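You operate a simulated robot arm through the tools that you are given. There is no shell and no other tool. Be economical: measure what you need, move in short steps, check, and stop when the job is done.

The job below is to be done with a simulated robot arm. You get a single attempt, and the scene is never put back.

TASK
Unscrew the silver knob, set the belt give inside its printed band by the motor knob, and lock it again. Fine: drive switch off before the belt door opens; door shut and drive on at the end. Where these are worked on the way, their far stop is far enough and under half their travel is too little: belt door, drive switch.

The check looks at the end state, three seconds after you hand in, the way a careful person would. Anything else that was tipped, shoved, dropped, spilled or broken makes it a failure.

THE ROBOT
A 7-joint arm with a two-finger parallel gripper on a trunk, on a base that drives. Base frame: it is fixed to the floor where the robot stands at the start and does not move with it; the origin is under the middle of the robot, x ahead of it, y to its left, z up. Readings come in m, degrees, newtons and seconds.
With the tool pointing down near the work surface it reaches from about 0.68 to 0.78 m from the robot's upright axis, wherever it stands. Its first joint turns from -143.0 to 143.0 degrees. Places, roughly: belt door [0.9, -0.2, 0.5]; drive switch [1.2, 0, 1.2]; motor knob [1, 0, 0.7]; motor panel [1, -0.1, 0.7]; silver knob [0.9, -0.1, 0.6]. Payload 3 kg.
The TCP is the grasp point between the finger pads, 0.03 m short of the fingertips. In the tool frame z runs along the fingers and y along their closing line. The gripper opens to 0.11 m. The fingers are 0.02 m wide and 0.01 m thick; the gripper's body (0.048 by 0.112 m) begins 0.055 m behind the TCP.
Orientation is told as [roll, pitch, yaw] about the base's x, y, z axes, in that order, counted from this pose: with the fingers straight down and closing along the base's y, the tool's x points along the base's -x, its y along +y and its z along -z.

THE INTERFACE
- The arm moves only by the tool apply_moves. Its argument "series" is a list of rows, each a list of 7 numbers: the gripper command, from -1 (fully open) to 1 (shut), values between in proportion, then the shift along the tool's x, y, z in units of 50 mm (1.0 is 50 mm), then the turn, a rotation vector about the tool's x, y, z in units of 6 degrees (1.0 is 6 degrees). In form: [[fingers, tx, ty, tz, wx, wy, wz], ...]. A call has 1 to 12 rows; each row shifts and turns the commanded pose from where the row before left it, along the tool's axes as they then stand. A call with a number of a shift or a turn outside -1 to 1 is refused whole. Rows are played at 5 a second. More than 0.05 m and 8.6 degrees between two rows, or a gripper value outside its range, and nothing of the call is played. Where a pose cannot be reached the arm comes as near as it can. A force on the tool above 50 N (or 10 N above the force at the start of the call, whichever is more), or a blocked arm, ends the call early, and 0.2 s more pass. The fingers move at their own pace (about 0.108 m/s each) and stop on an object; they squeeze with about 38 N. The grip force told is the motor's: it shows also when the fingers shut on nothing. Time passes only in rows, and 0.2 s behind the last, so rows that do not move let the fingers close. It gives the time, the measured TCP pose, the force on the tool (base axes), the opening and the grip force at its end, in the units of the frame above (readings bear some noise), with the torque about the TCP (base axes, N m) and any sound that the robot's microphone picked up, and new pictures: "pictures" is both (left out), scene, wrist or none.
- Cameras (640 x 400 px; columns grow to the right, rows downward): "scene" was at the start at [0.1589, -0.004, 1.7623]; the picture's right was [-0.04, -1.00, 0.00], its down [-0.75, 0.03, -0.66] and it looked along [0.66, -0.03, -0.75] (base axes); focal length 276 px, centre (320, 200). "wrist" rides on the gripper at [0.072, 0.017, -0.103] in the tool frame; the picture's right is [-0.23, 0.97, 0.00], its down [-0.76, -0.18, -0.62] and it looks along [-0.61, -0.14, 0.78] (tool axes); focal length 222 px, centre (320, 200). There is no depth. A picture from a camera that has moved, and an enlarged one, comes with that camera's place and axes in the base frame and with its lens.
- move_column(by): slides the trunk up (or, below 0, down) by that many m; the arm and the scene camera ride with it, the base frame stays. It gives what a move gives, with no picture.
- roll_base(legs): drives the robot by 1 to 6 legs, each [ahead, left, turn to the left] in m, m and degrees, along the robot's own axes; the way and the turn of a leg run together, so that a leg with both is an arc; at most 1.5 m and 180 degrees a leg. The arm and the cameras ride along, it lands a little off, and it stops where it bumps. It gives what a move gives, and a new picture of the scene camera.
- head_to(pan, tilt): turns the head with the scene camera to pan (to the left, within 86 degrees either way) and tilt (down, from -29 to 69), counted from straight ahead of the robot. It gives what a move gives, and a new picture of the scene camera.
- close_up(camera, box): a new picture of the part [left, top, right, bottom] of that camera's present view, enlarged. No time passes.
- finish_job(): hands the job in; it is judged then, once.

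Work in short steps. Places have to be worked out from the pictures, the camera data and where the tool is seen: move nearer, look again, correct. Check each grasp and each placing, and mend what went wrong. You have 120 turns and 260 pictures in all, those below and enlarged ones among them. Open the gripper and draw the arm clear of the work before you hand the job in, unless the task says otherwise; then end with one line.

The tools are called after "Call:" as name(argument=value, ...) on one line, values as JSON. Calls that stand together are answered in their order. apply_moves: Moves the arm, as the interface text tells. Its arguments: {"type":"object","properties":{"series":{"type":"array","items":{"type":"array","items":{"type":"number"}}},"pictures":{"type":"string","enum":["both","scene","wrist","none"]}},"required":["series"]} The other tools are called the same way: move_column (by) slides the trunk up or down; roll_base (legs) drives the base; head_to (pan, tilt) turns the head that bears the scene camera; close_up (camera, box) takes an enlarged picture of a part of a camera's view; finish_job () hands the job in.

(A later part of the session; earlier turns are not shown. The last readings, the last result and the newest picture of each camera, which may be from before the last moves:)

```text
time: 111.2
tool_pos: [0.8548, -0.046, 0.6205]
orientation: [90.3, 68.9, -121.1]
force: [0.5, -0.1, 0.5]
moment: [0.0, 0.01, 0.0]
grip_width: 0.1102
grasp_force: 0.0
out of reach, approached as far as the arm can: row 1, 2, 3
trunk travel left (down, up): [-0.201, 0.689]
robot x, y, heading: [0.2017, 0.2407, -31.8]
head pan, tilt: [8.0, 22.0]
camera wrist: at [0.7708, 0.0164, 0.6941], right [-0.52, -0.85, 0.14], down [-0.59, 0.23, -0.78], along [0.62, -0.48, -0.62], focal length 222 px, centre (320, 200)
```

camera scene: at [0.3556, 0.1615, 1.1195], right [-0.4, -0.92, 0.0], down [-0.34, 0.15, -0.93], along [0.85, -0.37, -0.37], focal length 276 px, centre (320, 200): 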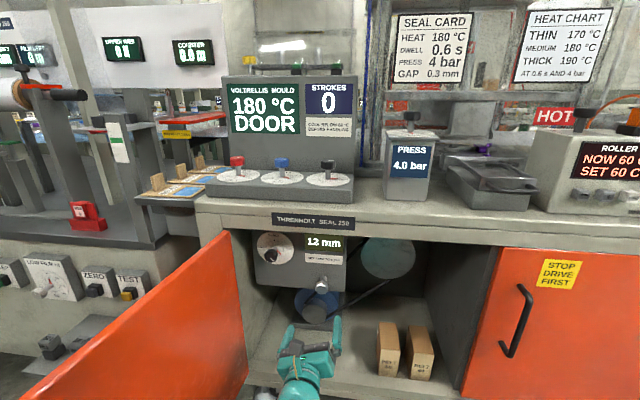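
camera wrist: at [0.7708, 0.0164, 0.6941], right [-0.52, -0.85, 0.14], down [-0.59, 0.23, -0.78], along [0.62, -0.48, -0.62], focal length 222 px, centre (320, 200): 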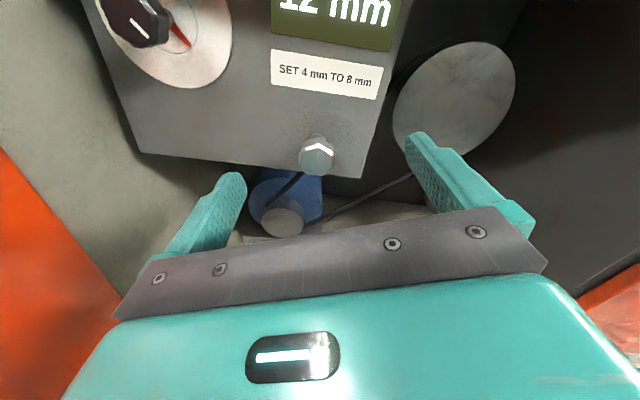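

The arm is at its low-reach boundary; I lower the trunk 0.1 and re-raise with the arm to gain freedom.

Call:
move_column(by=-0.1)

Call:
apply_moves(series=[[-1, 0.7, 0.27, 0, 0, 0, 0], [-1, 0.7, 0.27, 0, 0, 0, 0]], pictures="none")

```text
time: 112.5
tool_pos: [0.8541, -0.0446, 0.5203]
orientation: [90.2, 68.9, -121.0]
force: [0.0, 0.3, -0.1]
moment: [-0.02, -0.01, 0.0]
grip_width: 0.1098
grasp_force: 0.0
trunk travel left (down, up): [-0.101, 0.789]
robot x, y, heading: [0.2, 0.2438, -31.8]
head pan, tilt: [8.0, 22.0]
```

```text
time: 113.1
tool_pos: [0.8543, -0.0447, 0.5974]
orientation: [90.4, 69.0, -121.0]
force: [0.6, -0.7, -0.1]
moment: [0.02, -0.02, 0.03]
grip_width: 0.1102
grasp_force: 0.1
trunk travel left (down, up): [-0.101, 0.789]
robot x, y, heading: [0.2023, 0.2362, -31.7]
head pan, tilt: [8.0, 22.0]
```

Now I advance in three steps to the knob.

Call:
apply_moves(series=[[-1, -0.07, 0.015, 0.6, 0, 0, 0], [-1, -0.07, 0.015, 0.6, 0, 0, 0], [-1, 0, 0, 0.6, 0, 0, 0]], pictures="both")

```text
time: 113.9
tool_pos: [0.9107, -0.0851, 0.5936]
orientation: [90.4, 68.9, -121.0]
force: [-0.4, -0.7, 0.3]
moment: [0.02, 0.0, 0.02]
grip_width: 0.11
grasp_force: 0.1
out of reach, approached as far as the arm can: row 3
trunk travel left (down, up): [-0.101, 0.789]
robot x, y, heading: [0.2032, 0.2414, -31.6]
head pan, tilt: [8.0, 22.0]
camera scene: at [0.3557, 0.1615, 1.0195], right [-0.4, -0.92, 0.0], down [-0.34, 0.15, -0.93], along [0.85, -0.37, -0.37], focal length 276 px, centre (320, 200)
camera wrist: at [0.8276, -0.0232, 0.6674], right [-0.51, -0.85, 0.14], down [-0.59, 0.23, -0.78], along [0.62, -0.48, -0.62], focal length 222 px, centre (320, 200)
```

scene: 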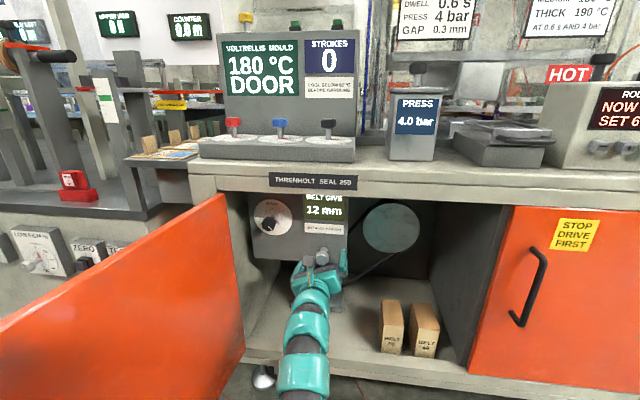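
wrist: 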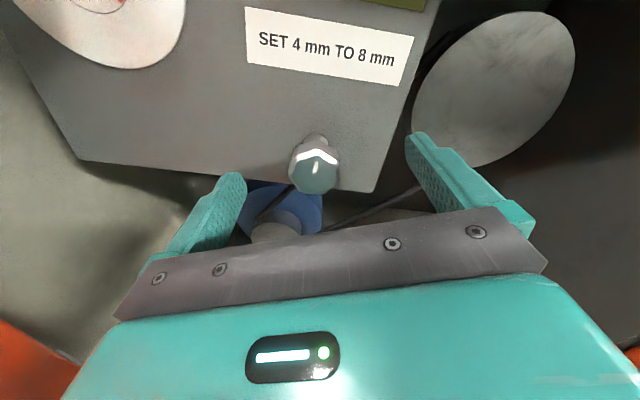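

Aligned within 2 mm, but at full reach. I retract 0.1, drive the base 0.12 ahead, and re-approach.

Call:
apply_moves(series=[[-1, 0, 0, -1, 0, 0, 0], [-1, 0, 0, -1, 0, 0, 0]], pictures="none")

Call:
roll_base(legs=[[0.1, 0, 0]])

```text
time: 114.5
tool_pos: [0.8252, -0.0327, 0.5929]
orientation: [90.1, 68.9, -121.3]
force: [0.8, -0.5, -0.4]
moment: [0.0, 0.0, 0.0]
grip_width: 0.1102
grasp_force: 0.1
trunk travel left (down, up): [-0.101, 0.789]
robot x, y, heading: [0.2019, 0.2412, -31.8]
head pan, tilt: [8.0, 22.0]
```

```text
time: 115.7
tool_pos: [0.912, -0.0857, 0.5936]
orientation: [90.4, 68.9, -121.1]
force: [-0.3, -0.2, 0.6]
moment: [-0.02, -0.01, -0.03]
grip_width: 0.1102
grasp_force: 0.1
trunk travel left (down, up): [-0.101, 0.789]
robot x, y, heading: [0.2871, 0.1861, -31.7]
head pan, tilt: [8.0, 22.0]
camera scene: at [0.4412, 0.1087, 1.0195], right [-0.4, -0.92, 0.0], down [-0.34, 0.15, -0.93], along [0.85, -0.37, -0.37], focal length 276 px, centre (320, 200)
```

scene: 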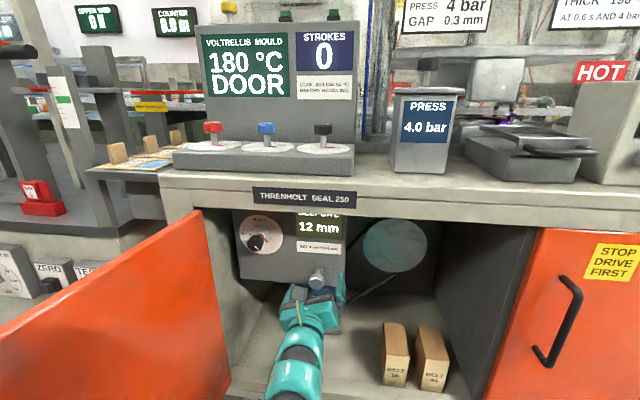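

TCP at depth 0.821, aligned. I advance 0.026 and close on the knob.

Call:
apply_moves(series=[[-1, 0, 0, 0.5, 0, 0, 0], [1, 0, 0, 0, 0, 0, 0], [1, 0, 0, 0, 0, 0, 0], [1, 0, 0, 0, 0, 0, 0]], pictures="wrist")

```text
time: 116.7
tool_pos: [0.9349, -0.0939, 0.5915]
orientation: [89.7, 68.9, -121.3]
force: [19.4, 25.3, -8.3]
moment: [0.34, -0.32, 0.07]
grip_width: 0.037
grasp_force: 44.8
trunk travel left (down, up): [-0.101, 0.789]
robot x, y, heading: [0.2884, 0.1888, -31.4]
head pan, tilt: [8.0, 22.0]
camera wrist: at [0.852, -0.033, 0.665], right [-0.51, -0.85, 0.14], down [-0.59, 0.23, -0.77], along [0.63, -0.47, -0.62], focal length 222 px, centre (320, 200)
```

wrist: 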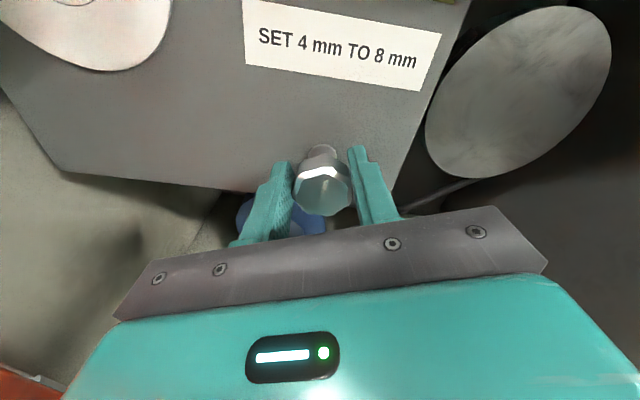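

Held at 0.037 m with a lateral strain; I relieve it and unscrew (counterclockwise, wz negative) 60°.

Call:
apply_moves(series=[[1, 0.05, -0.12, 0, 0, 0, 0], [1, 0, 0, 0, 0, 0, -1], [1, 0, 0, 0, 0, 0, -1], [1, 0, 0, 0, 0, 0, -1], [1, 0, 0, 0, 0, 0, -1], [1, 0, 0, 0, 0, 0, -1], [1, 0, 0, 0, 0, 0, -1], [1, 0, 0, 0, 0, 0, -1], [1, 0, 0, 0, 0, 0, -1], [1, 0, 0, 0, 0, 0, -1], [1, 0, 0, 0, 0, 0, -1]], pictures="wrist")

Call:
close_up(camera="scene", box=[220, 200, 360, 300])

```text
time: 118.2
tool_pos: [0.9375, -0.0911, 0.5892]
orientation: [89.2, 35.7, -121.5]
force: [0.4, 3.3, -13.8]
moment: [0.12, -0.15, -0.15]
grip_width: 0.0371
grasp_force: 45.3
trunk travel left (down, up): [-0.101, 0.789]
robot x, y, heading: [0.2873, 0.1885, -31.5]
head pan, tilt: [8.0, 22.0]
stopped in row 7: the force on the tool passed its limit at 51 N (the readings are from after the stop); the commanded pose is now the measured one
camera wrist: at [0.8747, 0.0028, 0.6461], right [-0.38, -0.65, 0.66], down [-0.8, -0.11, -0.58], along [0.45, -0.75, -0.48], focal length 222 px, centre (320, 200)
```

wrist: 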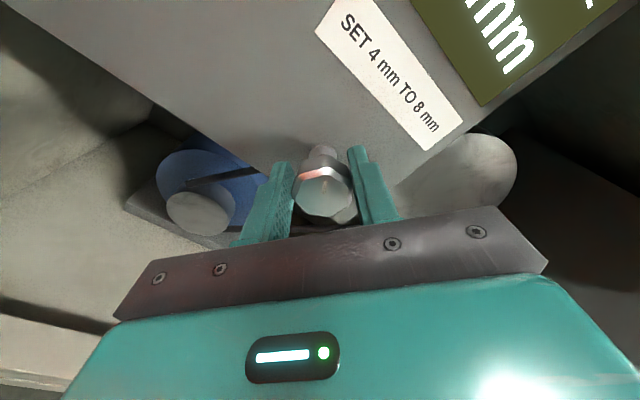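

```text
4.00 times, centred on (290, 250) of scene
camera zoom: at [0.4423, 0.1086, 1.0198], right [-0.4, -0.92, 0.0], down [-0.34, 0.15, -0.93], along [0.85, -0.37, -0.38], focal length 1106 px, centre (440, 0)
```

zoom: 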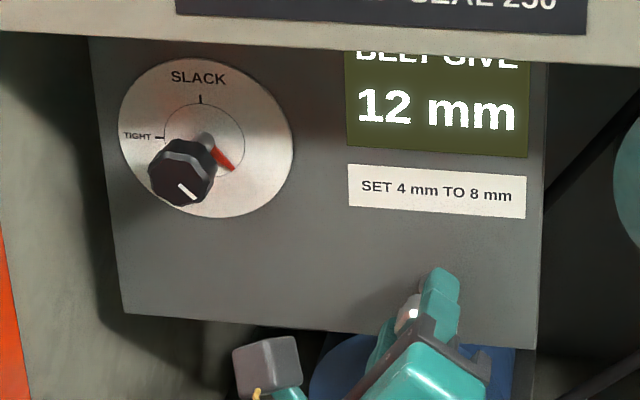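

It turned 33° before the strain limit; strain is now released and centring is good. I continue.

Call:
apply_moves(series=[[1, 0, 0, 0, 0, 0, -1], [1, 0, 0, 0, 0, 0, -1], [1, 0, 0, 0, 0, 0, -1], [1, 0, 0, 0, 0, 0, -1]], pictures="none")

```text
time: 119.2
tool_pos: [0.9389, -0.0906, 0.5863]
orientation: [89.3, 11.7, -121.1]
force: [-10.3, 15.0, -41.3]
moment: [0.32, -0.11, -0.4]
grip_width: 0.0372
grasp_force: 45.0
trunk travel left (down, up): [-0.101, 0.789]
robot x, y, heading: [0.2885, 0.1876, -31.7]
head pan, tilt: [8.0, 22.0]
```

The strain pattern says the knob axis lies ~10 mm toward tool -x (lateral 0.407, z 0.583). I release, recentre, regrip and keep unscrewing.

Call:
apply_moves(series=[[-1, 0, 0, 0, 0, 0, 0], [-1, 0, 0, 0, 0, 0, 0], [-1, -0.2, 0, 0, 0, 0, 0], [1, 0, 0, 0, 0, 0, 0], [1, 0, 0, 0, 0, 0, 0], [1, 0, 0, 0, 0, 0, 0]], pictures="both")

```text
time: 120.6
tool_pos: [0.933, -0.0986, 0.5847]
orientation: [89.1, 11.6, -121.3]
force: [-6.1, 4.4, -46.8]
moment: [0.12, 0.32, -0.36]
grip_width: 0.0367
grasp_force: 45.0
trunk travel left (down, up): [-0.101, 0.789]
robot x, y, heading: [0.287, 0.1912, -31.6]
head pan, tilt: [8.0, 22.0]
camera scene: at [0.4436, 0.1082, 1.0196], right [-0.4, -0.92, 0.0], down [-0.35, 0.15, -0.93], along [0.85, -0.37, -0.38], focal length 276 px, centre (320, 200)
camera wrist: at [0.8804, 0.0105, 0.617], right [-0.2, -0.37, 0.91], down [-0.9, -0.28, -0.32], along [0.37, -0.89, -0.27], focal length 222 px, centre (320, 200)
```

scene: 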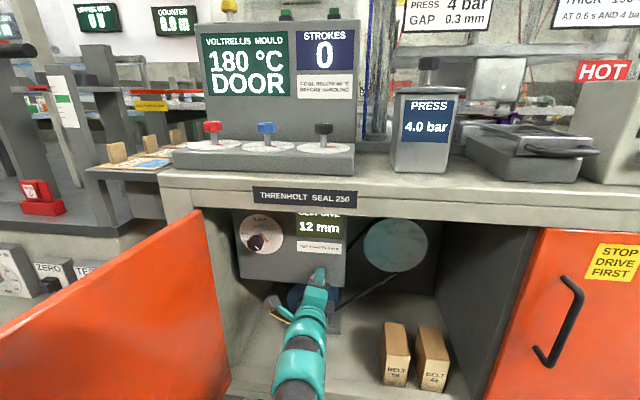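
wrist: 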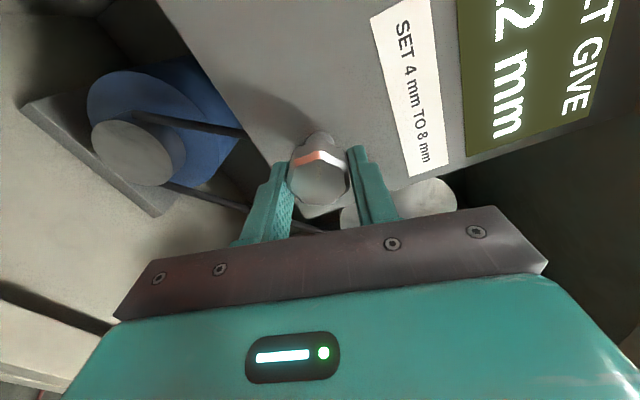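

A vertical strain remains; I lower the command 4 mm and read the force.

Call:
apply_moves(series=[[1, 0, -0.08, 0, 0, 0, 0]], pictures="none")

```text
time: 121.0
tool_pos: [0.934, -0.0995, 0.5842]
orientation: [89.1, 11.7, -121.3]
force: [-3.4, 3.3, -23.7]
moment: [0.01, 0.18, -0.42]
grip_width: 0.0367
grasp_force: 44.7
trunk travel left (down, up): [-0.101, 0.789]
robot x, y, heading: [0.2865, 0.1834, -31.6]
head pan, tilt: [8.0, 22.0]
stopped in row 1: the force on the tool passed its limit at 60 N (the readings are from after the stop); the commanded pose is now the measured one
```

The axis is now well estimated at (0.408, 0.584) and the TCP is within 2 mm. I continue unscrewing.

Call:
apply_moves(series=[[1, 0.04, -0.02, 0, 0, 0, -1], [1, 0, 0, 0, 0, 0, -1], [1, 0, 0, 0, 0, 0, -1], [1, 0, 0, 0, 0, 0, -1], [1, 0, 0, 0, 0, 0, -1], [1, 0, 0, 0, 0, 0, -1]], pictures="scene")

```text
time: 121.7
tool_pos: [0.9332, -0.0981, 0.5849]
orientation: [88.9, -3.6, -121.2]
force: [3.7, -0.5, -15.7]
moment: [-0.11, -0.09, 0.23]
grip_width: 0.0365
grasp_force: 45.4
trunk travel left (down, up): [-0.101, 0.789]
robot x, y, heading: [0.2866, 0.1888, -31.8]
head pan, tilt: [8.0, 22.0]
stopped in row 3: the force on the tool passed its limit at 55 N (the readings are from after the stop); the commanded pose is now the measured one
camera scene: at [0.4405, 0.1089, 1.0202], right [-0.4, -0.92, 0.0], down [-0.34, 0.15, -0.93], along [0.85, -0.37, -0.37], focal length 276 px, centre (320, 200)
```

scene: 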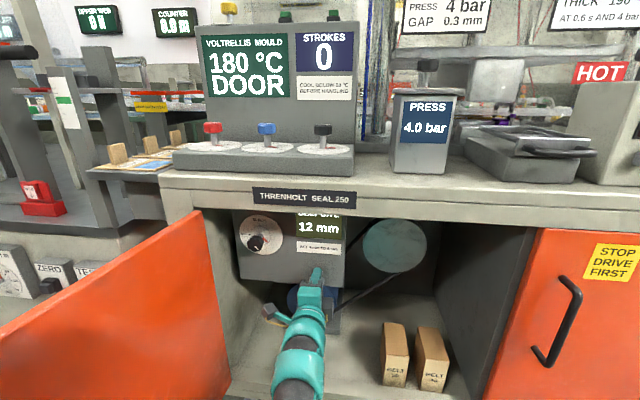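

I release to read a strain-free pose and view the knob before regripping.

Call:
apply_moves(series=[[-1, 0, 0, 0, 0, 0, 0], [-1, 0, 0, 0, 0, 0, 0]], pictures="wrist")

Call:
close_up(camera="wrist", box=[240, 110, 400, 230])

Call:
close_up(camera="scene", box=[225, 205, 365, 310])

```text
time: 122.3
tool_pos: [0.9317, -0.099, 0.5866]
orientation: [89.3, -3.6, -121.3]
force: [-0.3, -0.4, -0.6]
moment: [0.03, 0.01, 0.01]
grip_width: 0.1101
grasp_force: 0.0
trunk travel left (down, up): [-0.101, 0.789]
robot x, y, heading: [0.288, 0.1901, -31.7]
head pan, tilt: [8.0, 22.0]
camera wrist: at [0.8825, 0.016, 0.6007], right [-0.08, -0.15, 0.99], down [-0.93, -0.33, -0.12], along [0.35, -0.93, -0.11], focal length 222 px, centre (320, 200)
```

wrist: 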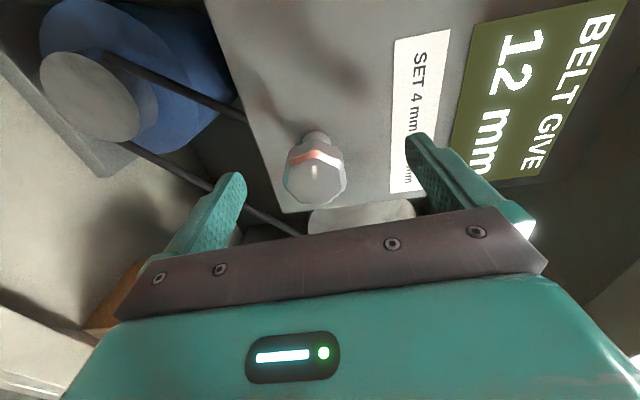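

```text
3.33 times, centred on (320, 170) of wrist
camera zoom: at [0.8825, 0.016, 0.6007], right [-0.08, -0.15, 0.99], down [-0.93, -0.33, -0.12], along [0.35, -0.93, -0.11], focal length 740 px, centre (320, 300)
```

zoom: 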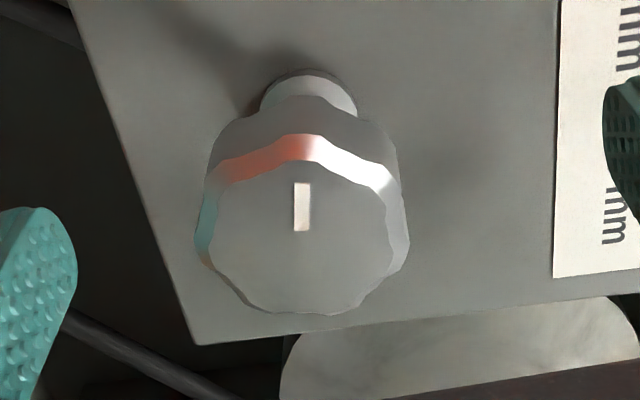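

```text
3.81 times, centred on (295, 258) of scene
camera zoom: at [0.4401, 0.1094, 1.0202], right [-0.4, -0.92, 0.0], down [-0.34, 0.15, -0.93], along [0.85, -0.37, -0.37], focal length 1053 px, centre (415, -19)
```

zoom: 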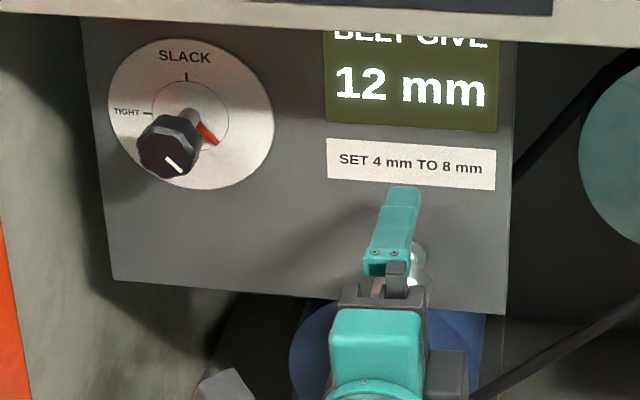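

The knob has turned ~72° ccw. Axis from this view: lateral 0.408, z 0.585. I recentre (x +2.6 mm, y -1.6 mm), regrip and read.

Call:
apply_moves(series=[[-1, 0.05, -0.035, 0.04, 0, 0, 0], [1, 0, 0, 0, 0, 0, 0], [1, 0, 0, 0, 0, 0, 0], [1, 0, 0, 0, 0, 0, 0]], pictures="none")

```text
time: 123.3
tool_pos: [0.9354, -0.0993, 0.585]
orientation: [89.4, -3.5, -121.4]
force: [5.4, -0.2, 14.6]
moment: [-0.22, -0.5, 0.11]
grip_width: 0.0363
grasp_force: 45.2
trunk travel left (down, up): [-0.101, 0.789]
robot x, y, heading: [0.2872, 0.1868, -31.7]
head pan, tilt: [8.0, 22.0]
```

Small strain now (14 N). Continue turning ccw.

Call:
apply_moves(series=[[1, 0, 0.015, 0, 0, 0, -1], [1, 0, 0, 0, 0, 0, -1], [1, 0, 0, 0, 0, 0, -1], [1, 0, 0, 0, 0, 0, -1], [1, 0, 0, 0, 0, 0, -1], [1, 0, 0, 0, 0, 0, -1], [1, 0, 0, 0, 0, 0, -1], [1, 0, 0, 0, 0, 0, -1]], pictures="none")

```text
time: 125.1
tool_pos: [0.9356, -0.0966, 0.5839]
orientation: [88.7, -51.8, -120.3]
force: [1.7, 12.3, 12.3]
moment: [0.36, -0.39, 0.49]
grip_width: 0.0372
grasp_force: 44.6
trunk travel left (down, up): [-0.101, 0.789]
robot x, y, heading: [0.2846, 0.1873, -31.8]
head pan, tilt: [8.0, 22.0]
```

Smooth now. I continue 60° more.

Call:
apply_moves(series=[[1, 0, 0, 0, 0, 0, -1], [1, 0, 0, 0, 0, 0, -1], [1, 0, 0, 0, 0, 0, -1], [1, 0, 0, 0, 0, 0, -1], [1, 0, 0, 0, 0, 0, -1], [1, 0, 0, 0, 0, 0, -1], [1, 0, 0, 0, 0, 0, -1], [1, 0, 0, 0, 0, 0, -1], [1, 0, 0, 0, 0, 0, -1], [1, 0, 0, 0, 0, 0, -1]], pictures="scene")

Call:
close_up(camera="scene", box=[225, 205, 365, 310])

```text
time: 127.3
tool_pos: [0.9357, -0.0979, 0.5822]
orientation: [-87.4, -68.2, 56.4]
force: [5.1, 9.6, -1.4]
moment: [-0.06, -0.33, 0.11]
grip_width: 0.0369
grasp_force: 44.8
trunk travel left (down, up): [-0.101, 0.789]
robot x, y, heading: [0.2874, 0.1895, -31.5]
head pan, tilt: [8.0, 22.0]
camera scene: at [0.4413, 0.109, 1.0194], right [-0.4, -0.92, 0.0], down [-0.34, 0.15, -0.93], along [0.85, -0.37, -0.37], focal length 276 px, centre (320, 200)
```

scene: 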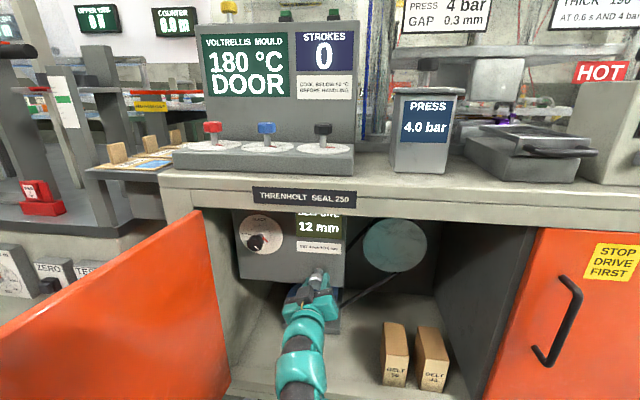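

```text
3.81 times, centred on (295, 258) of scene
camera zoom: at [0.4413, 0.109, 1.0194], right [-0.4, -0.92, 0.0], down [-0.34, 0.15, -0.93], along [0.85, -0.37, -0.37], focal length 1053 px, centre (415, -19)
```

zoom: 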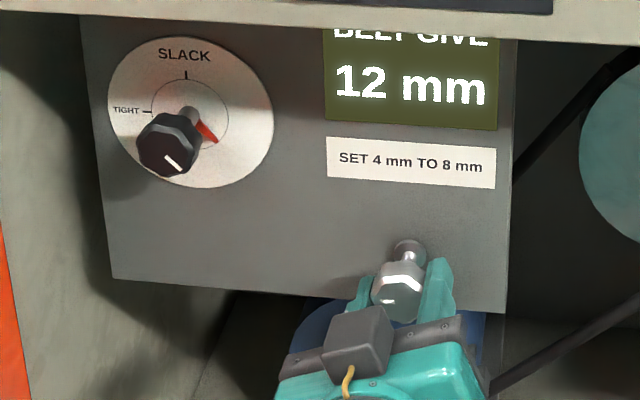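

Half a turn so far. I continue ccw until a stop or wrist limit.

Call:
apply_moves(series=[[1, 0, 0, 0, 0, 0, -1], [1, 0, 0, 0, 0, 0, -1], [1, 0, 0, 0, 0, 0, -1], [1, 0, 0, 0, 0, 0, -1], [1, 0, 0, 0, 0, 0, -1], [1, 0, 0, 0, 0, 0, -1], [1, 0, 0, 0, 0, 0, -1], [1, 0, 0, 0, 0, 0, -1], [1, 0, 0, 0, 0, 0, -1], [1, 0, 0, 0, 0, 0, -1]], pictures="none")

Call:
close_up(camera="scene", box=[225, 205, 365, 310])

```text
time: 129.5
tool_pos: [0.9354, -0.1004, 0.5856]
orientation: [-89.3, -8.3, 58.5]
force: [0.3, -5.9, 8.4]
moment: [0.66, -0.7, -0.39]
grip_width: 0.037
grasp_force: 45.1
trunk travel left (down, up): [-0.101, 0.789]
robot x, y, heading: [0.2852, 0.1927, -31.7]
head pan, tilt: [8.0, 22.0]
```

```text
3.81 times, centred on (295, 258) of scene
camera zoom: at [0.4404, 0.1084, 1.0197], right [-0.4, -0.92, 0.0], down [-0.34, 0.15, -0.93], along [0.85, -0.37, -0.37], focal length 1053 px, centre (415, -19)
```

zoom: 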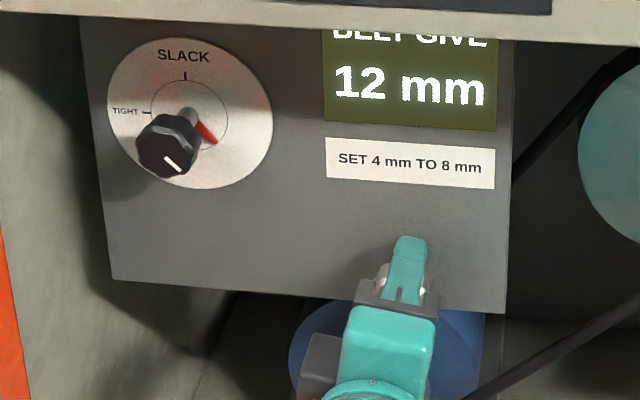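

240° turned, no stop. Continue.

Call:
apply_moves(series=[[1, 0, 0, 0, 0, 0, -1], [1, 0, 0, 0, 0, 0, -1], [1, 0, 0, 0, 0, 0, -1], [1, 0, 0, 0, 0, 0, -1], [1, 0, 0, 0, 0, 0, -1], [1, 0, 0, 0, 0, 0, -1], [1, 0, 0, 0, 0, 0, -1], [1, 0, 0, 0, 0, 0, -1], [1, 0, 0, 0, 0, 0, -1], [1, 0, 0, 0, 0, 0, -1]], pictures="wrist")

```text
time: 131.7
tool_pos: [0.9368, -0.0974, 0.5847]
orientation: [-88.6, 51.7, 59.8]
force: [5.3, 8.5, 14.4]
moment: [0.27, -0.66, 0.34]
grip_width: 0.0372
grasp_force: 44.8
trunk travel left (down, up): [-0.101, 0.789]
robot x, y, heading: [0.2893, 0.1896, -31.7]
head pan, tilt: [8.0, 22.0]
camera wrist: at [0.8176, -0.0942, 0.6318], right [-0.33, -0.53, -0.78], down [-0.22, 0.85, -0.48], along [0.92, 0.01, -0.4], focal length 222 px, centre (320, 200)
```

wrist: 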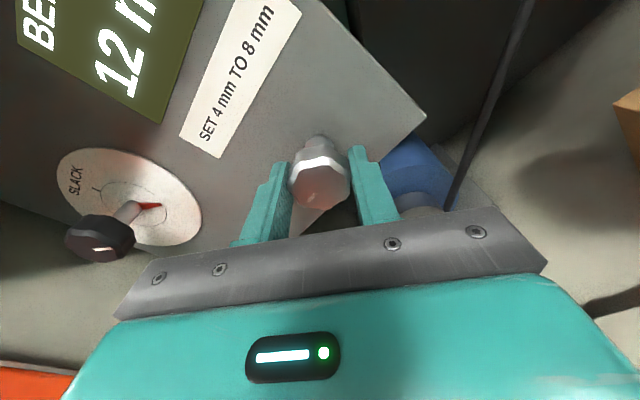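

300° turned, still free. Another 60°.

Call:
apply_moves(series=[[1, 0, 0, 0, 0, 0, -1], [1, 0, 0, 0, 0, 0, -1], [1, 0, 0, 0, 0, 0, -1], [1, 0, 0, 0, 0, 0, -1], [1, 0, 0, 0, 0, 0, -1], [1, 0, 0, 0, 0, 0, -1], [1, 0, 0, 0, 0, 0, -1], [1, 0, 0, 0, 0, 0, -1], [1, 0, 0, 0, 0, 0, -1], [1, 0, 0, 0, 0, 0, -1]], pictures="wrist")

Call:
close_up(camera="scene", box=[225, 205, 365, 310])

```text
time: 133.9
tool_pos: [0.9343, -0.099, 0.5832]
orientation: [87.3, 68.3, -123.7]
force: [3.4, 12.9, -2.0]
moment: [0.14, -0.02, -0.05]
grip_width: 0.0368
grasp_force: 44.7
trunk travel left (down, up): [-0.101, 0.789]
robot x, y, heading: [0.2862, 0.1913, -32.0]
head pan, tilt: [8.0, 22.0]
camera wrist: at [0.8547, -0.0367, 0.6573], right [-0.51, -0.85, 0.15], down [-0.6, 0.23, -0.76], along [0.61, -0.48, -0.63], focal length 222 px, centre (320, 200)
```

wrist: 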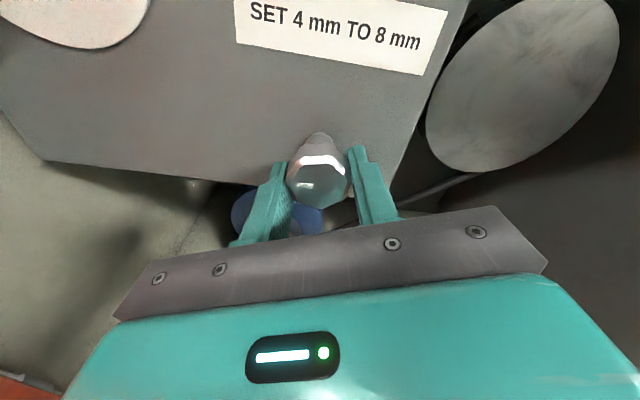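

```text
3.81 times, centred on (295, 258) of scene
camera zoom: at [0.4412, 0.1092, 1.0194], right [-0.4, -0.92, 0.0], down [-0.34, 0.15, -0.93], along [0.85, -0.37, -0.37], focal length 1053 px, centre (415, -19)
```

zoom: 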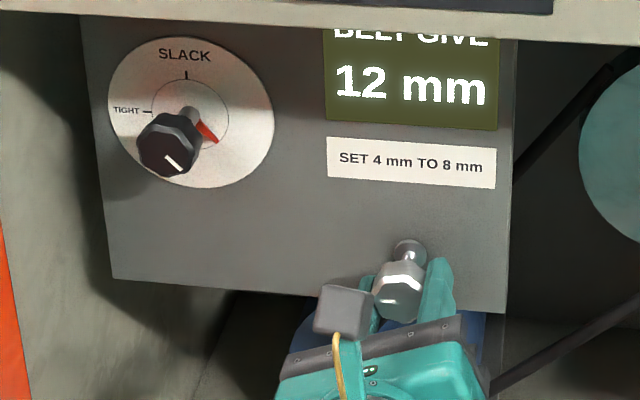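

The knob mark seems to point left (9 o'clock), as after ~90°, so the fingers may have been slipping at its stop. I take close-ups of the mark and the wider panel.

Call:
close_up(camera="wrist", box=[270, 120, 370, 220])

Call:
close_up(camera="scene", box=[300, 255, 350, 295])

```text
4.00 times, centred on (320, 170) of wrist
camera zoom: at [0.8547, -0.0367, 0.6573], right [-0.51, -0.85, 0.15], down [-0.6, 0.23, -0.76], along [0.61, -0.48, -0.63], focal length 888 px, centre (320, 320)
```

zoom: 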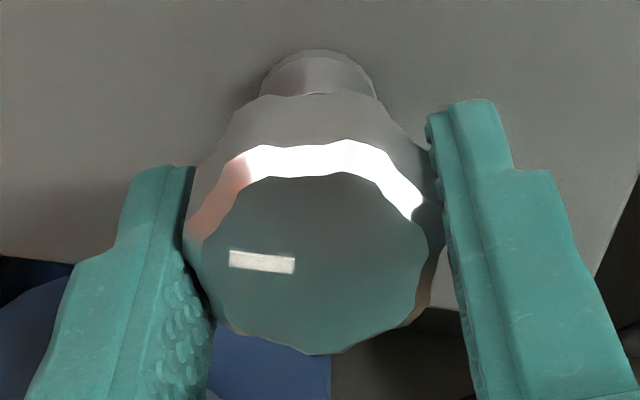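

```text
10.00 times, centred on (325, 275) of scene
camera zoom: at [0.4412, 0.1092, 1.0194], right [-0.4, -0.92, 0.0], down [-0.34, 0.15, -0.93], along [0.85, -0.37, -0.37], focal length 2764 px, centre (270, -550)
```

zoom: 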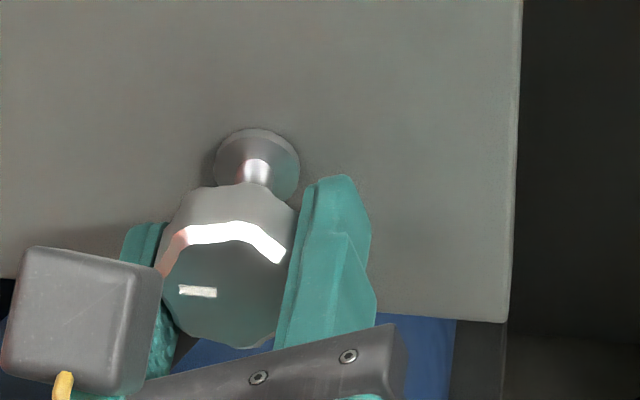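

The mark is at 9 o'clock: the silver knob is at its open stop (90° ccw). I release, retract 0.1 m, and move over to the motor knob (left 0.129, up 0.106).

Call:
apply_moves(series=[[-1, 0, 0, 0, 0, 0, 0], [-1, 0, 0, 0, 0, 0, 0], [-1, 0, 0, -1, 0, 0, 0], [-1, 0, 0, -1, 0, 0, 0], [-1, 0.73, -0.405, 0, 0, 0, 0], [-1, 0.73, -0.405, 0, 0, 0, 0], [-1, 0.73, -0.405, 0, 0, 0, 0], [-1, 0.73, -0.405, 0, 0, 0, 0]], pictures="wrist")

Call:
close_up(camera="scene", box=[225, 205, 365, 310])

```text
time: 135.7
tool_pos: [0.9201, 0.0621, 0.6904]
orientation: [87.3, 68.4, -124.0]
force: [-0.3, 0.8, 0.0]
moment: [-0.01, 0.01, -0.03]
grip_width: 0.11
grasp_force: 0.1
trunk travel left (down, up): [-0.101, 0.789]
robot x, y, heading: [0.2897, 0.1906, -32.0]
head pan, tilt: [8.0, 22.0]
camera wrist: at [0.8383, 0.1241, 0.7655], right [-0.51, -0.84, 0.15], down [-0.6, 0.23, -0.76], along [0.61, -0.48, -0.63], focal length 222 px, centre (320, 200)
```

wrist: 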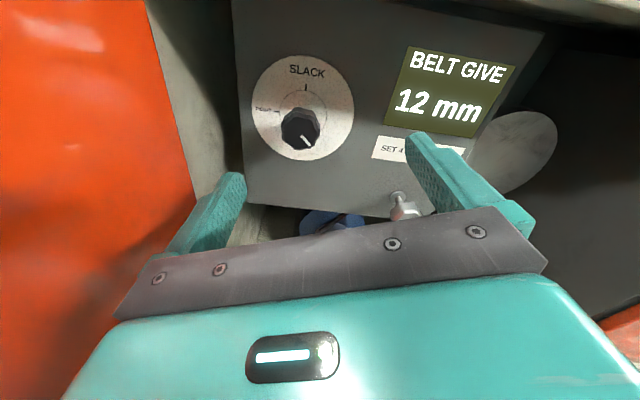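

```text
3.81 times, centred on (295, 258) of scene
camera zoom: at [0.4411, 0.1082, 1.0194], right [-0.4, -0.92, 0.0], down [-0.34, 0.15, -0.93], along [0.85, -0.37, -0.37], focal length 1053 px, centre (415, -19)
```

zoom: 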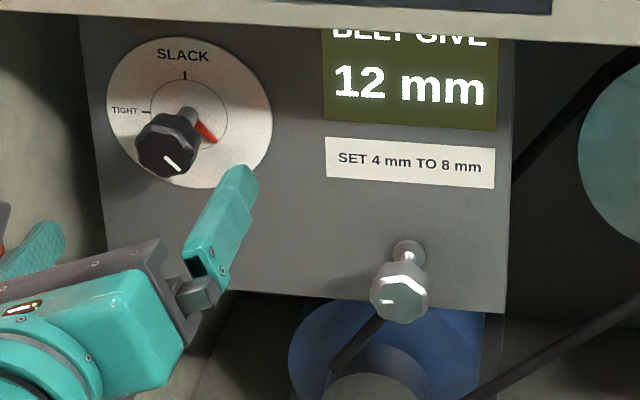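

Combined rays put the motor knob axis near (lateral 0.551, z 0.682, face depth ≈0.85). I shift 14 mm left, 8 mm down and advance 0.06.

Call:
apply_moves(series=[[-1, -0.04, -0.33, 0.4, 0, 0, 0], [-1, 0, 0, 0.8, 0, 0, 0]], pictures="wrist")

Call:
close_up(camera="scene", box=[225, 205, 365, 310])

```text
time: 136.3
tool_pos: [0.9773, 0.0437, 0.6811]
orientation: [87.8, 68.5, -123.6]
force: [-0.3, -0.8, -0.4]
moment: [-0.03, -0.04, 0.0]
grip_width: 0.1103
grasp_force: 0.1
trunk travel left (down, up): [-0.101, 0.789]
robot x, y, heading: [0.2895, 0.1862, -31.6]
head pan, tilt: [8.0, 22.0]
camera wrist: at [0.8962, 0.1057, 0.7566], right [-0.51, -0.85, 0.15], down [-0.6, 0.23, -0.76], along [0.61, -0.48, -0.63], focal length 222 px, centre (320, 200)
```

wrist: 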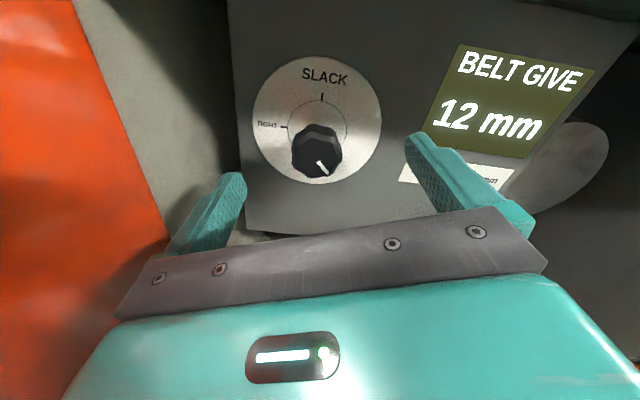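

```text
3.81 times, centred on (295, 258) of scene
camera zoom: at [0.4409, 0.1087, 1.0195], right [-0.4, -0.92, 0.0], down [-0.34, 0.15, -0.93], along [0.85, -0.37, -0.37], focal length 1053 px, centre (415, -19)
```

zoom: 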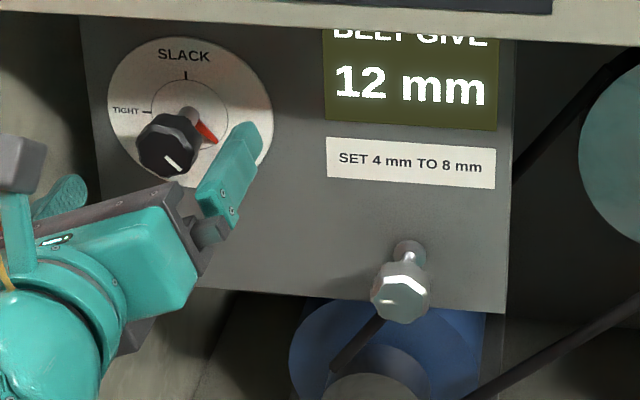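

The view confirms the axis at (0.5515, 0.681) and TCP at (0.5508, 0.681). I advance 0.05 and close.

Call:
apply_moves(series=[[-1, 0, 0, 0.5, 0, 0, 0], [-1, 0, 0, 0.5, 0, 0, 0], [1, 0, 0, 0, 0, 0, 0], [1, 0, 0, 0, 0, 0, 0], [1, 0, 0, 0, 0, 0, 0]], pictures="wrist")

```text
time: 137.5
tool_pos: [1.0206, 0.022, 0.6804]
orientation: [87.3, 68.3, -123.6]
force: [8.1, 10.3, -6.4]
moment: [-0.2, -0.35, -0.01]
grip_width: 0.038
grasp_force: 45.5
trunk travel left (down, up): [-0.101, 0.789]
robot x, y, heading: [0.2907, 0.1907, -31.5]
head pan, tilt: [8.0, 22.0]
camera wrist: at [0.9391, 0.0822, 0.755], right [-0.51, -0.85, 0.15], down [-0.6, 0.23, -0.76], along [0.61, -0.48, -0.63], focal length 222 px, centre (320, 200)
```

wrist: 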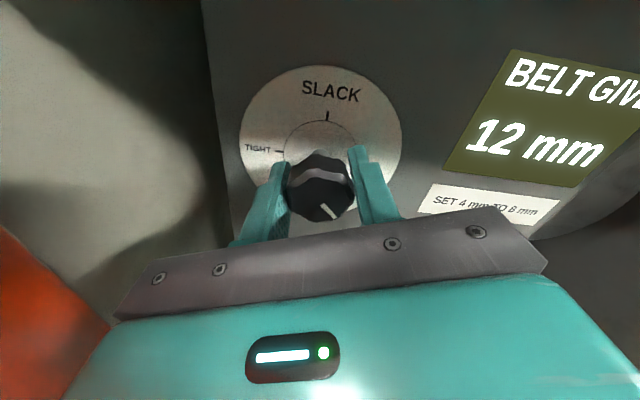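

Good grip, display in view. I turn clockwise (toward TIGHT) 24° and read.

Call:
apply_moves(series=[[1, 0.02, -0.04, 0, 0, 0, 1], [1, 0, 0, 0, 0, 0, 1], [1, 0, 0, 0, 0, 0, 1], [1, 0, 0, 0, 0, 0, 1]], pictures="wrist")

Call:
close_up(camera="scene", box=[225, 205, 365, 310])

```text
time: 138.5
tool_pos: [1.0208, 0.0211, 0.6798]
orientation: [-67.5, 87.3, 81.1]
force: [-25.6, 12.0, -18.5]
moment: [0.09, 0.27, -0.33]
grip_width: 0.0379
grasp_force: 45.0
trunk travel left (down, up): [-0.101, 0.789]
robot x, y, heading: [0.2896, 0.188, -31.6]
head pan, tilt: [8.0, 22.0]
camera wrist: at [0.9234, 0.0559, 0.7533], right [-0.51, -0.82, -0.27], down [-0.43, 0.51, -0.74], along [0.75, -0.26, -0.61], focal length 222 px, centre (320, 200)
```

wrist: 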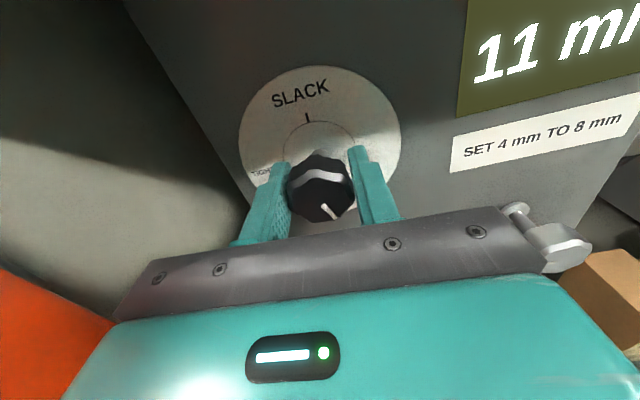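

```text
3.81 times, centred on (295, 258) of scene
camera zoom: at [0.4408, 0.1091, 1.0194], right [-0.4, -0.92, 0.0], down [-0.34, 0.15, -0.93], along [0.85, -0.37, -0.37], focal length 1053 px, centre (415, -19)
```

zoom: 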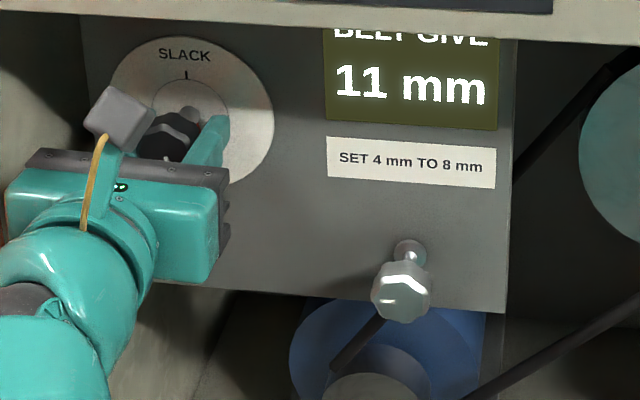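

11 mm: the knob is free and cw reduces the give. I ease off 2 mm and turn a further 48°.

Call:
apply_moves(series=[[1, 0, 0, -0.04, 0, 0, 1], [1, 0, 0, 0, 0, 0, 1], [1, 0, 0, 0, 0, 0, 1], [1, 0, 0, 0, 0, 0, 1], [1, 0, 0, 0, 0, 0, 1], [1, 0, 0, 0, 0, 0, 1], [1, 0, 0, 0, 0, 0, 1], [1, 0, 0, 0, 0, 0, 1]], pictures="wrist")

Call:
close_up(camera="scene", box=[225, 205, 365, 310])

```text
time: 140.3
tool_pos: [1.0212, 0.0204, 0.6805]
orientation: [-88.8, 39.6, 59.4]
force: [17.0, -4.3, -5.0]
moment: [-0.16, -0.2, 0.79]
grip_width: 0.0378
grasp_force: 45.2
trunk travel left (down, up): [-0.101, 0.789]
robot x, y, heading: [0.286, 0.1864, -31.7]
head pan, tilt: [8.0, 22.0]
camera wrist: at [0.8982, 0.0162, 0.7146], right [-0.24, -0.37, -0.9], down [-0.17, 0.93, -0.34], along [0.95, 0.07, -0.29], focal length 222 px, centre (320, 200)
```

wrist: 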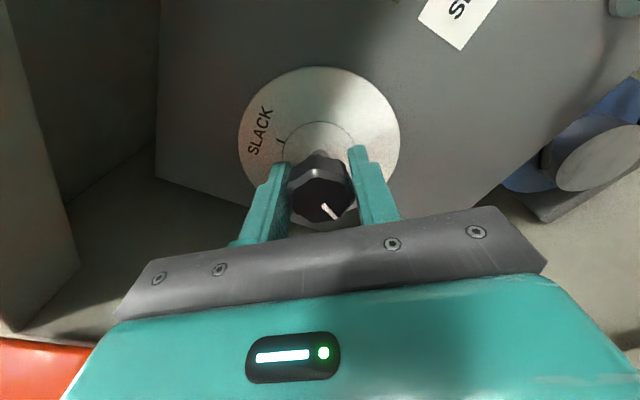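

```text
3.81 times, centred on (295, 258) of scene
camera zoom: at [0.4424, 0.1084, 1.0192], right [-0.4, -0.92, 0.0], down [-0.34, 0.15, -0.93], along [0.85, -0.37, -0.38], focal length 1053 px, centre (415, -19)
```

zoom: 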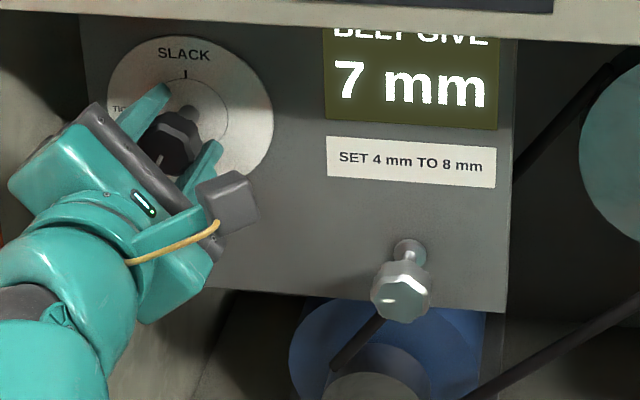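

7 mm. About 13° more for 6 mm, the middle.

Call:
apply_moves(series=[[1, 0, 0, 0, 0, 0, 1], [1, 0, 0, 0, 0, 0, 1]], pictures="none")

Call:
close_up(camera="scene", box=[225, 205, 365, 310])

```text
time: 140.9
tool_pos: [1.0199, 0.0211, 0.6802]
orientation: [-88.9, 27.4, 59.2]
force: [15.2, -4.5, -5.6]
moment: [-0.22, -0.37, 0.94]
grip_width: 0.0378
grasp_force: 44.7
trunk travel left (down, up): [-0.101, 0.789]
robot x, y, heading: [0.2866, 0.189, -31.6]
head pan, tilt: [8.0, 22.0]
```

```text
3.81 times, centred on (295, 258) of scene
camera zoom: at [0.4424, 0.1083, 1.0192], right [-0.4, -0.92, 0.0], down [-0.34, 0.15, -0.93], along [0.85, -0.37, -0.38], focal length 1053 px, centre (415, -19)
```

zoom: 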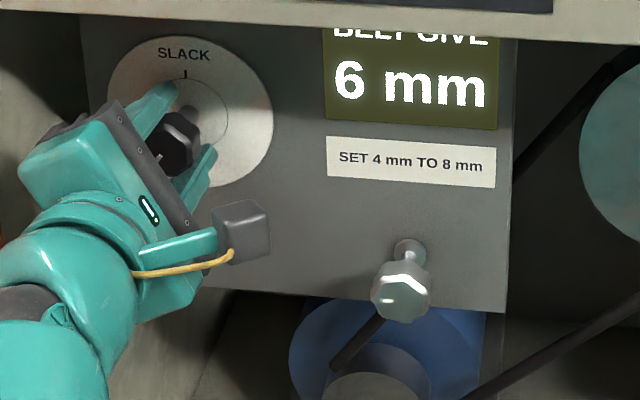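

6 mm. I release, retract, check the display, and move back to the silver knob while unwinding.

Call:
apply_moves(series=[[-1, 0, 0, 0, 0, 0, 0], [-1, 0, 0, 0, 0, 0, 0], [-1, 0, 0, -1, 0, 0, 0], [-1, 0, 0, -1, 0, 0, 0], [-1, 0.405, 0.765, 0, 0, 0, 0], [-1, 0.405, 0.765, 0, 0, 0, 0], [-1, 0.405, 0.765, 0, 0, 0, 0], [-1, 0.405, 0.765, 0, 0, 0, 0]], pictures="none")

Call:
apply_moves(series=[[-1, 0, 0, 0, 0, 0, -1], [-1, 0, 0, 0, 0, 0, -1], [-1, 0, 0, 0, 0, 0, -1], [-1, 0, 0, 0, 0, 0, -1], [-1, 0, 0, 0, 0, 0, -1], [-1, 0, 0, 0, 0, 0, -1], [-1, 0, 0, 0, 0, 0, -1], [-1, 0, 0, 0, 0, 0, -1], [-1, 0, 0, 0, 0, 0, -1], [-1, 0, 0, 0, 0, 0, -1], [-1, 0, 0, 0, 0, 0, -1], [-1, 0, 0, 0, 0, 0, -1]], pictures="wrist")

Call:
close_up(camera="scene", box=[225, 205, 365, 310])

```text
time: 142.7
tool_pos: [0.8589, -0.0479, 0.5821]
orientation: [-88.9, 27.7, 59.3]
force: [-0.2, 0.6, -0.5]
moment: [0.02, 0.0, -0.04]
grip_width: 0.1102
grasp_force: 0.1
trunk travel left (down, up): [-0.101, 0.789]
robot x, y, heading: [0.2877, 0.1858, -31.8]
head pan, tilt: [8.0, 22.0]
```

```text
time: 145.3
tool_pos: [0.8592, -0.0469, 0.5846]
orientation: [84.7, 80.3, -126.5]
force: [0.4, 0.0, 0.5]
moment: [0.03, 0.01, -0.02]
grip_width: 0.11
grasp_force: 0.1
trunk travel left (down, up): [-0.101, 0.789]
robot x, y, heading: [0.2868, 0.1897, -31.9]
head pan, tilt: [8.0, 22.0]
camera wrist: at [0.7693, 0.0007, 0.6603], right [-0.52, -0.85, -0.06], down [-0.52, 0.37, -0.77], along [0.68, -0.37, -0.63], focal length 222 px, centre (320, 200)
```

wrist: 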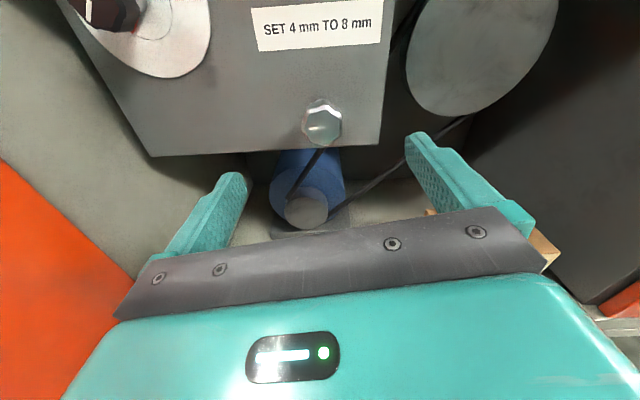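

```text
3.81 times, centred on (295, 258) of scene
camera zoom: at [0.4409, 0.1086, 1.0195], right [-0.4, -0.92, 0.0], down [-0.34, 0.15, -0.93], along [0.85, -0.37, -0.37], focal length 1053 px, centre (415, -19)
```

zoom: 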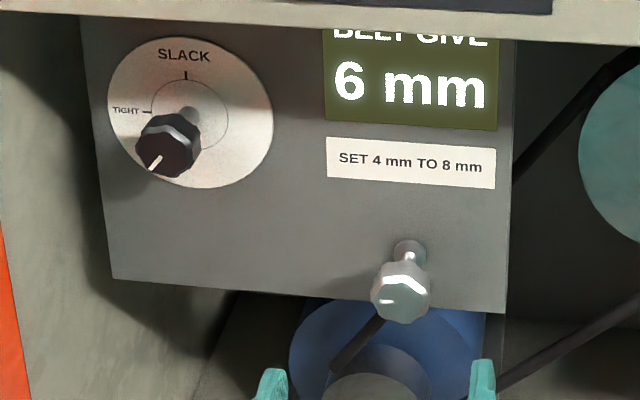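

Display stays 6 mm. I approach the silver knob (3.6 mm right, 0.091 ahead) and grip.

Call:
apply_moves(series=[[-1, -0.01, 0.07, 0.6, 0, 0, 0], [-1, 0, 0, 0.6, 0, 0, 0], [-1, 0, 0, 0.62, 0, 0, 0], [1, 0, 0, 0, 0, 0, 0], [1, 0, 0, 0, 0, 0, 0], [1, 0, 0, 0, 0, 0, 0]], pictures="wrist")

```text
time: 146.7
tool_pos: [0.9344, -0.097, 0.5839]
orientation: [84.6, 80.4, -126.5]
force: [5.6, 4.8, -1.9]
moment: [-0.23, -0.35, -0.2]
grip_width: 0.037
grasp_force: 44.9
trunk travel left (down, up): [-0.101, 0.789]
robot x, y, heading: [0.2897, 0.1901, -31.6]
head pan, tilt: [8.0, 22.0]
camera wrist: at [0.8452, -0.0489, 0.6586], right [-0.52, -0.85, -0.06], down [-0.52, 0.37, -0.77], along [0.68, -0.37, -0.63], focal length 222 px, centre (320, 200)
```

wrist: 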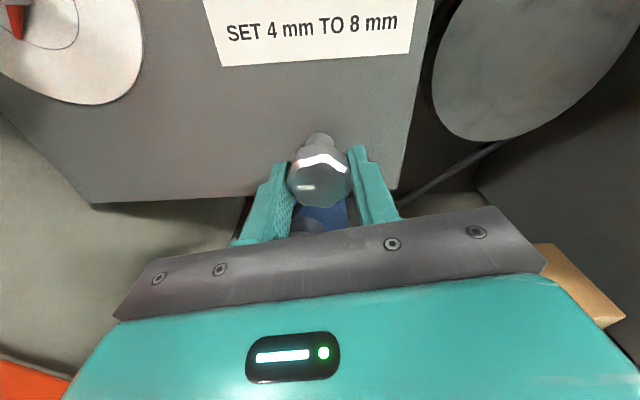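

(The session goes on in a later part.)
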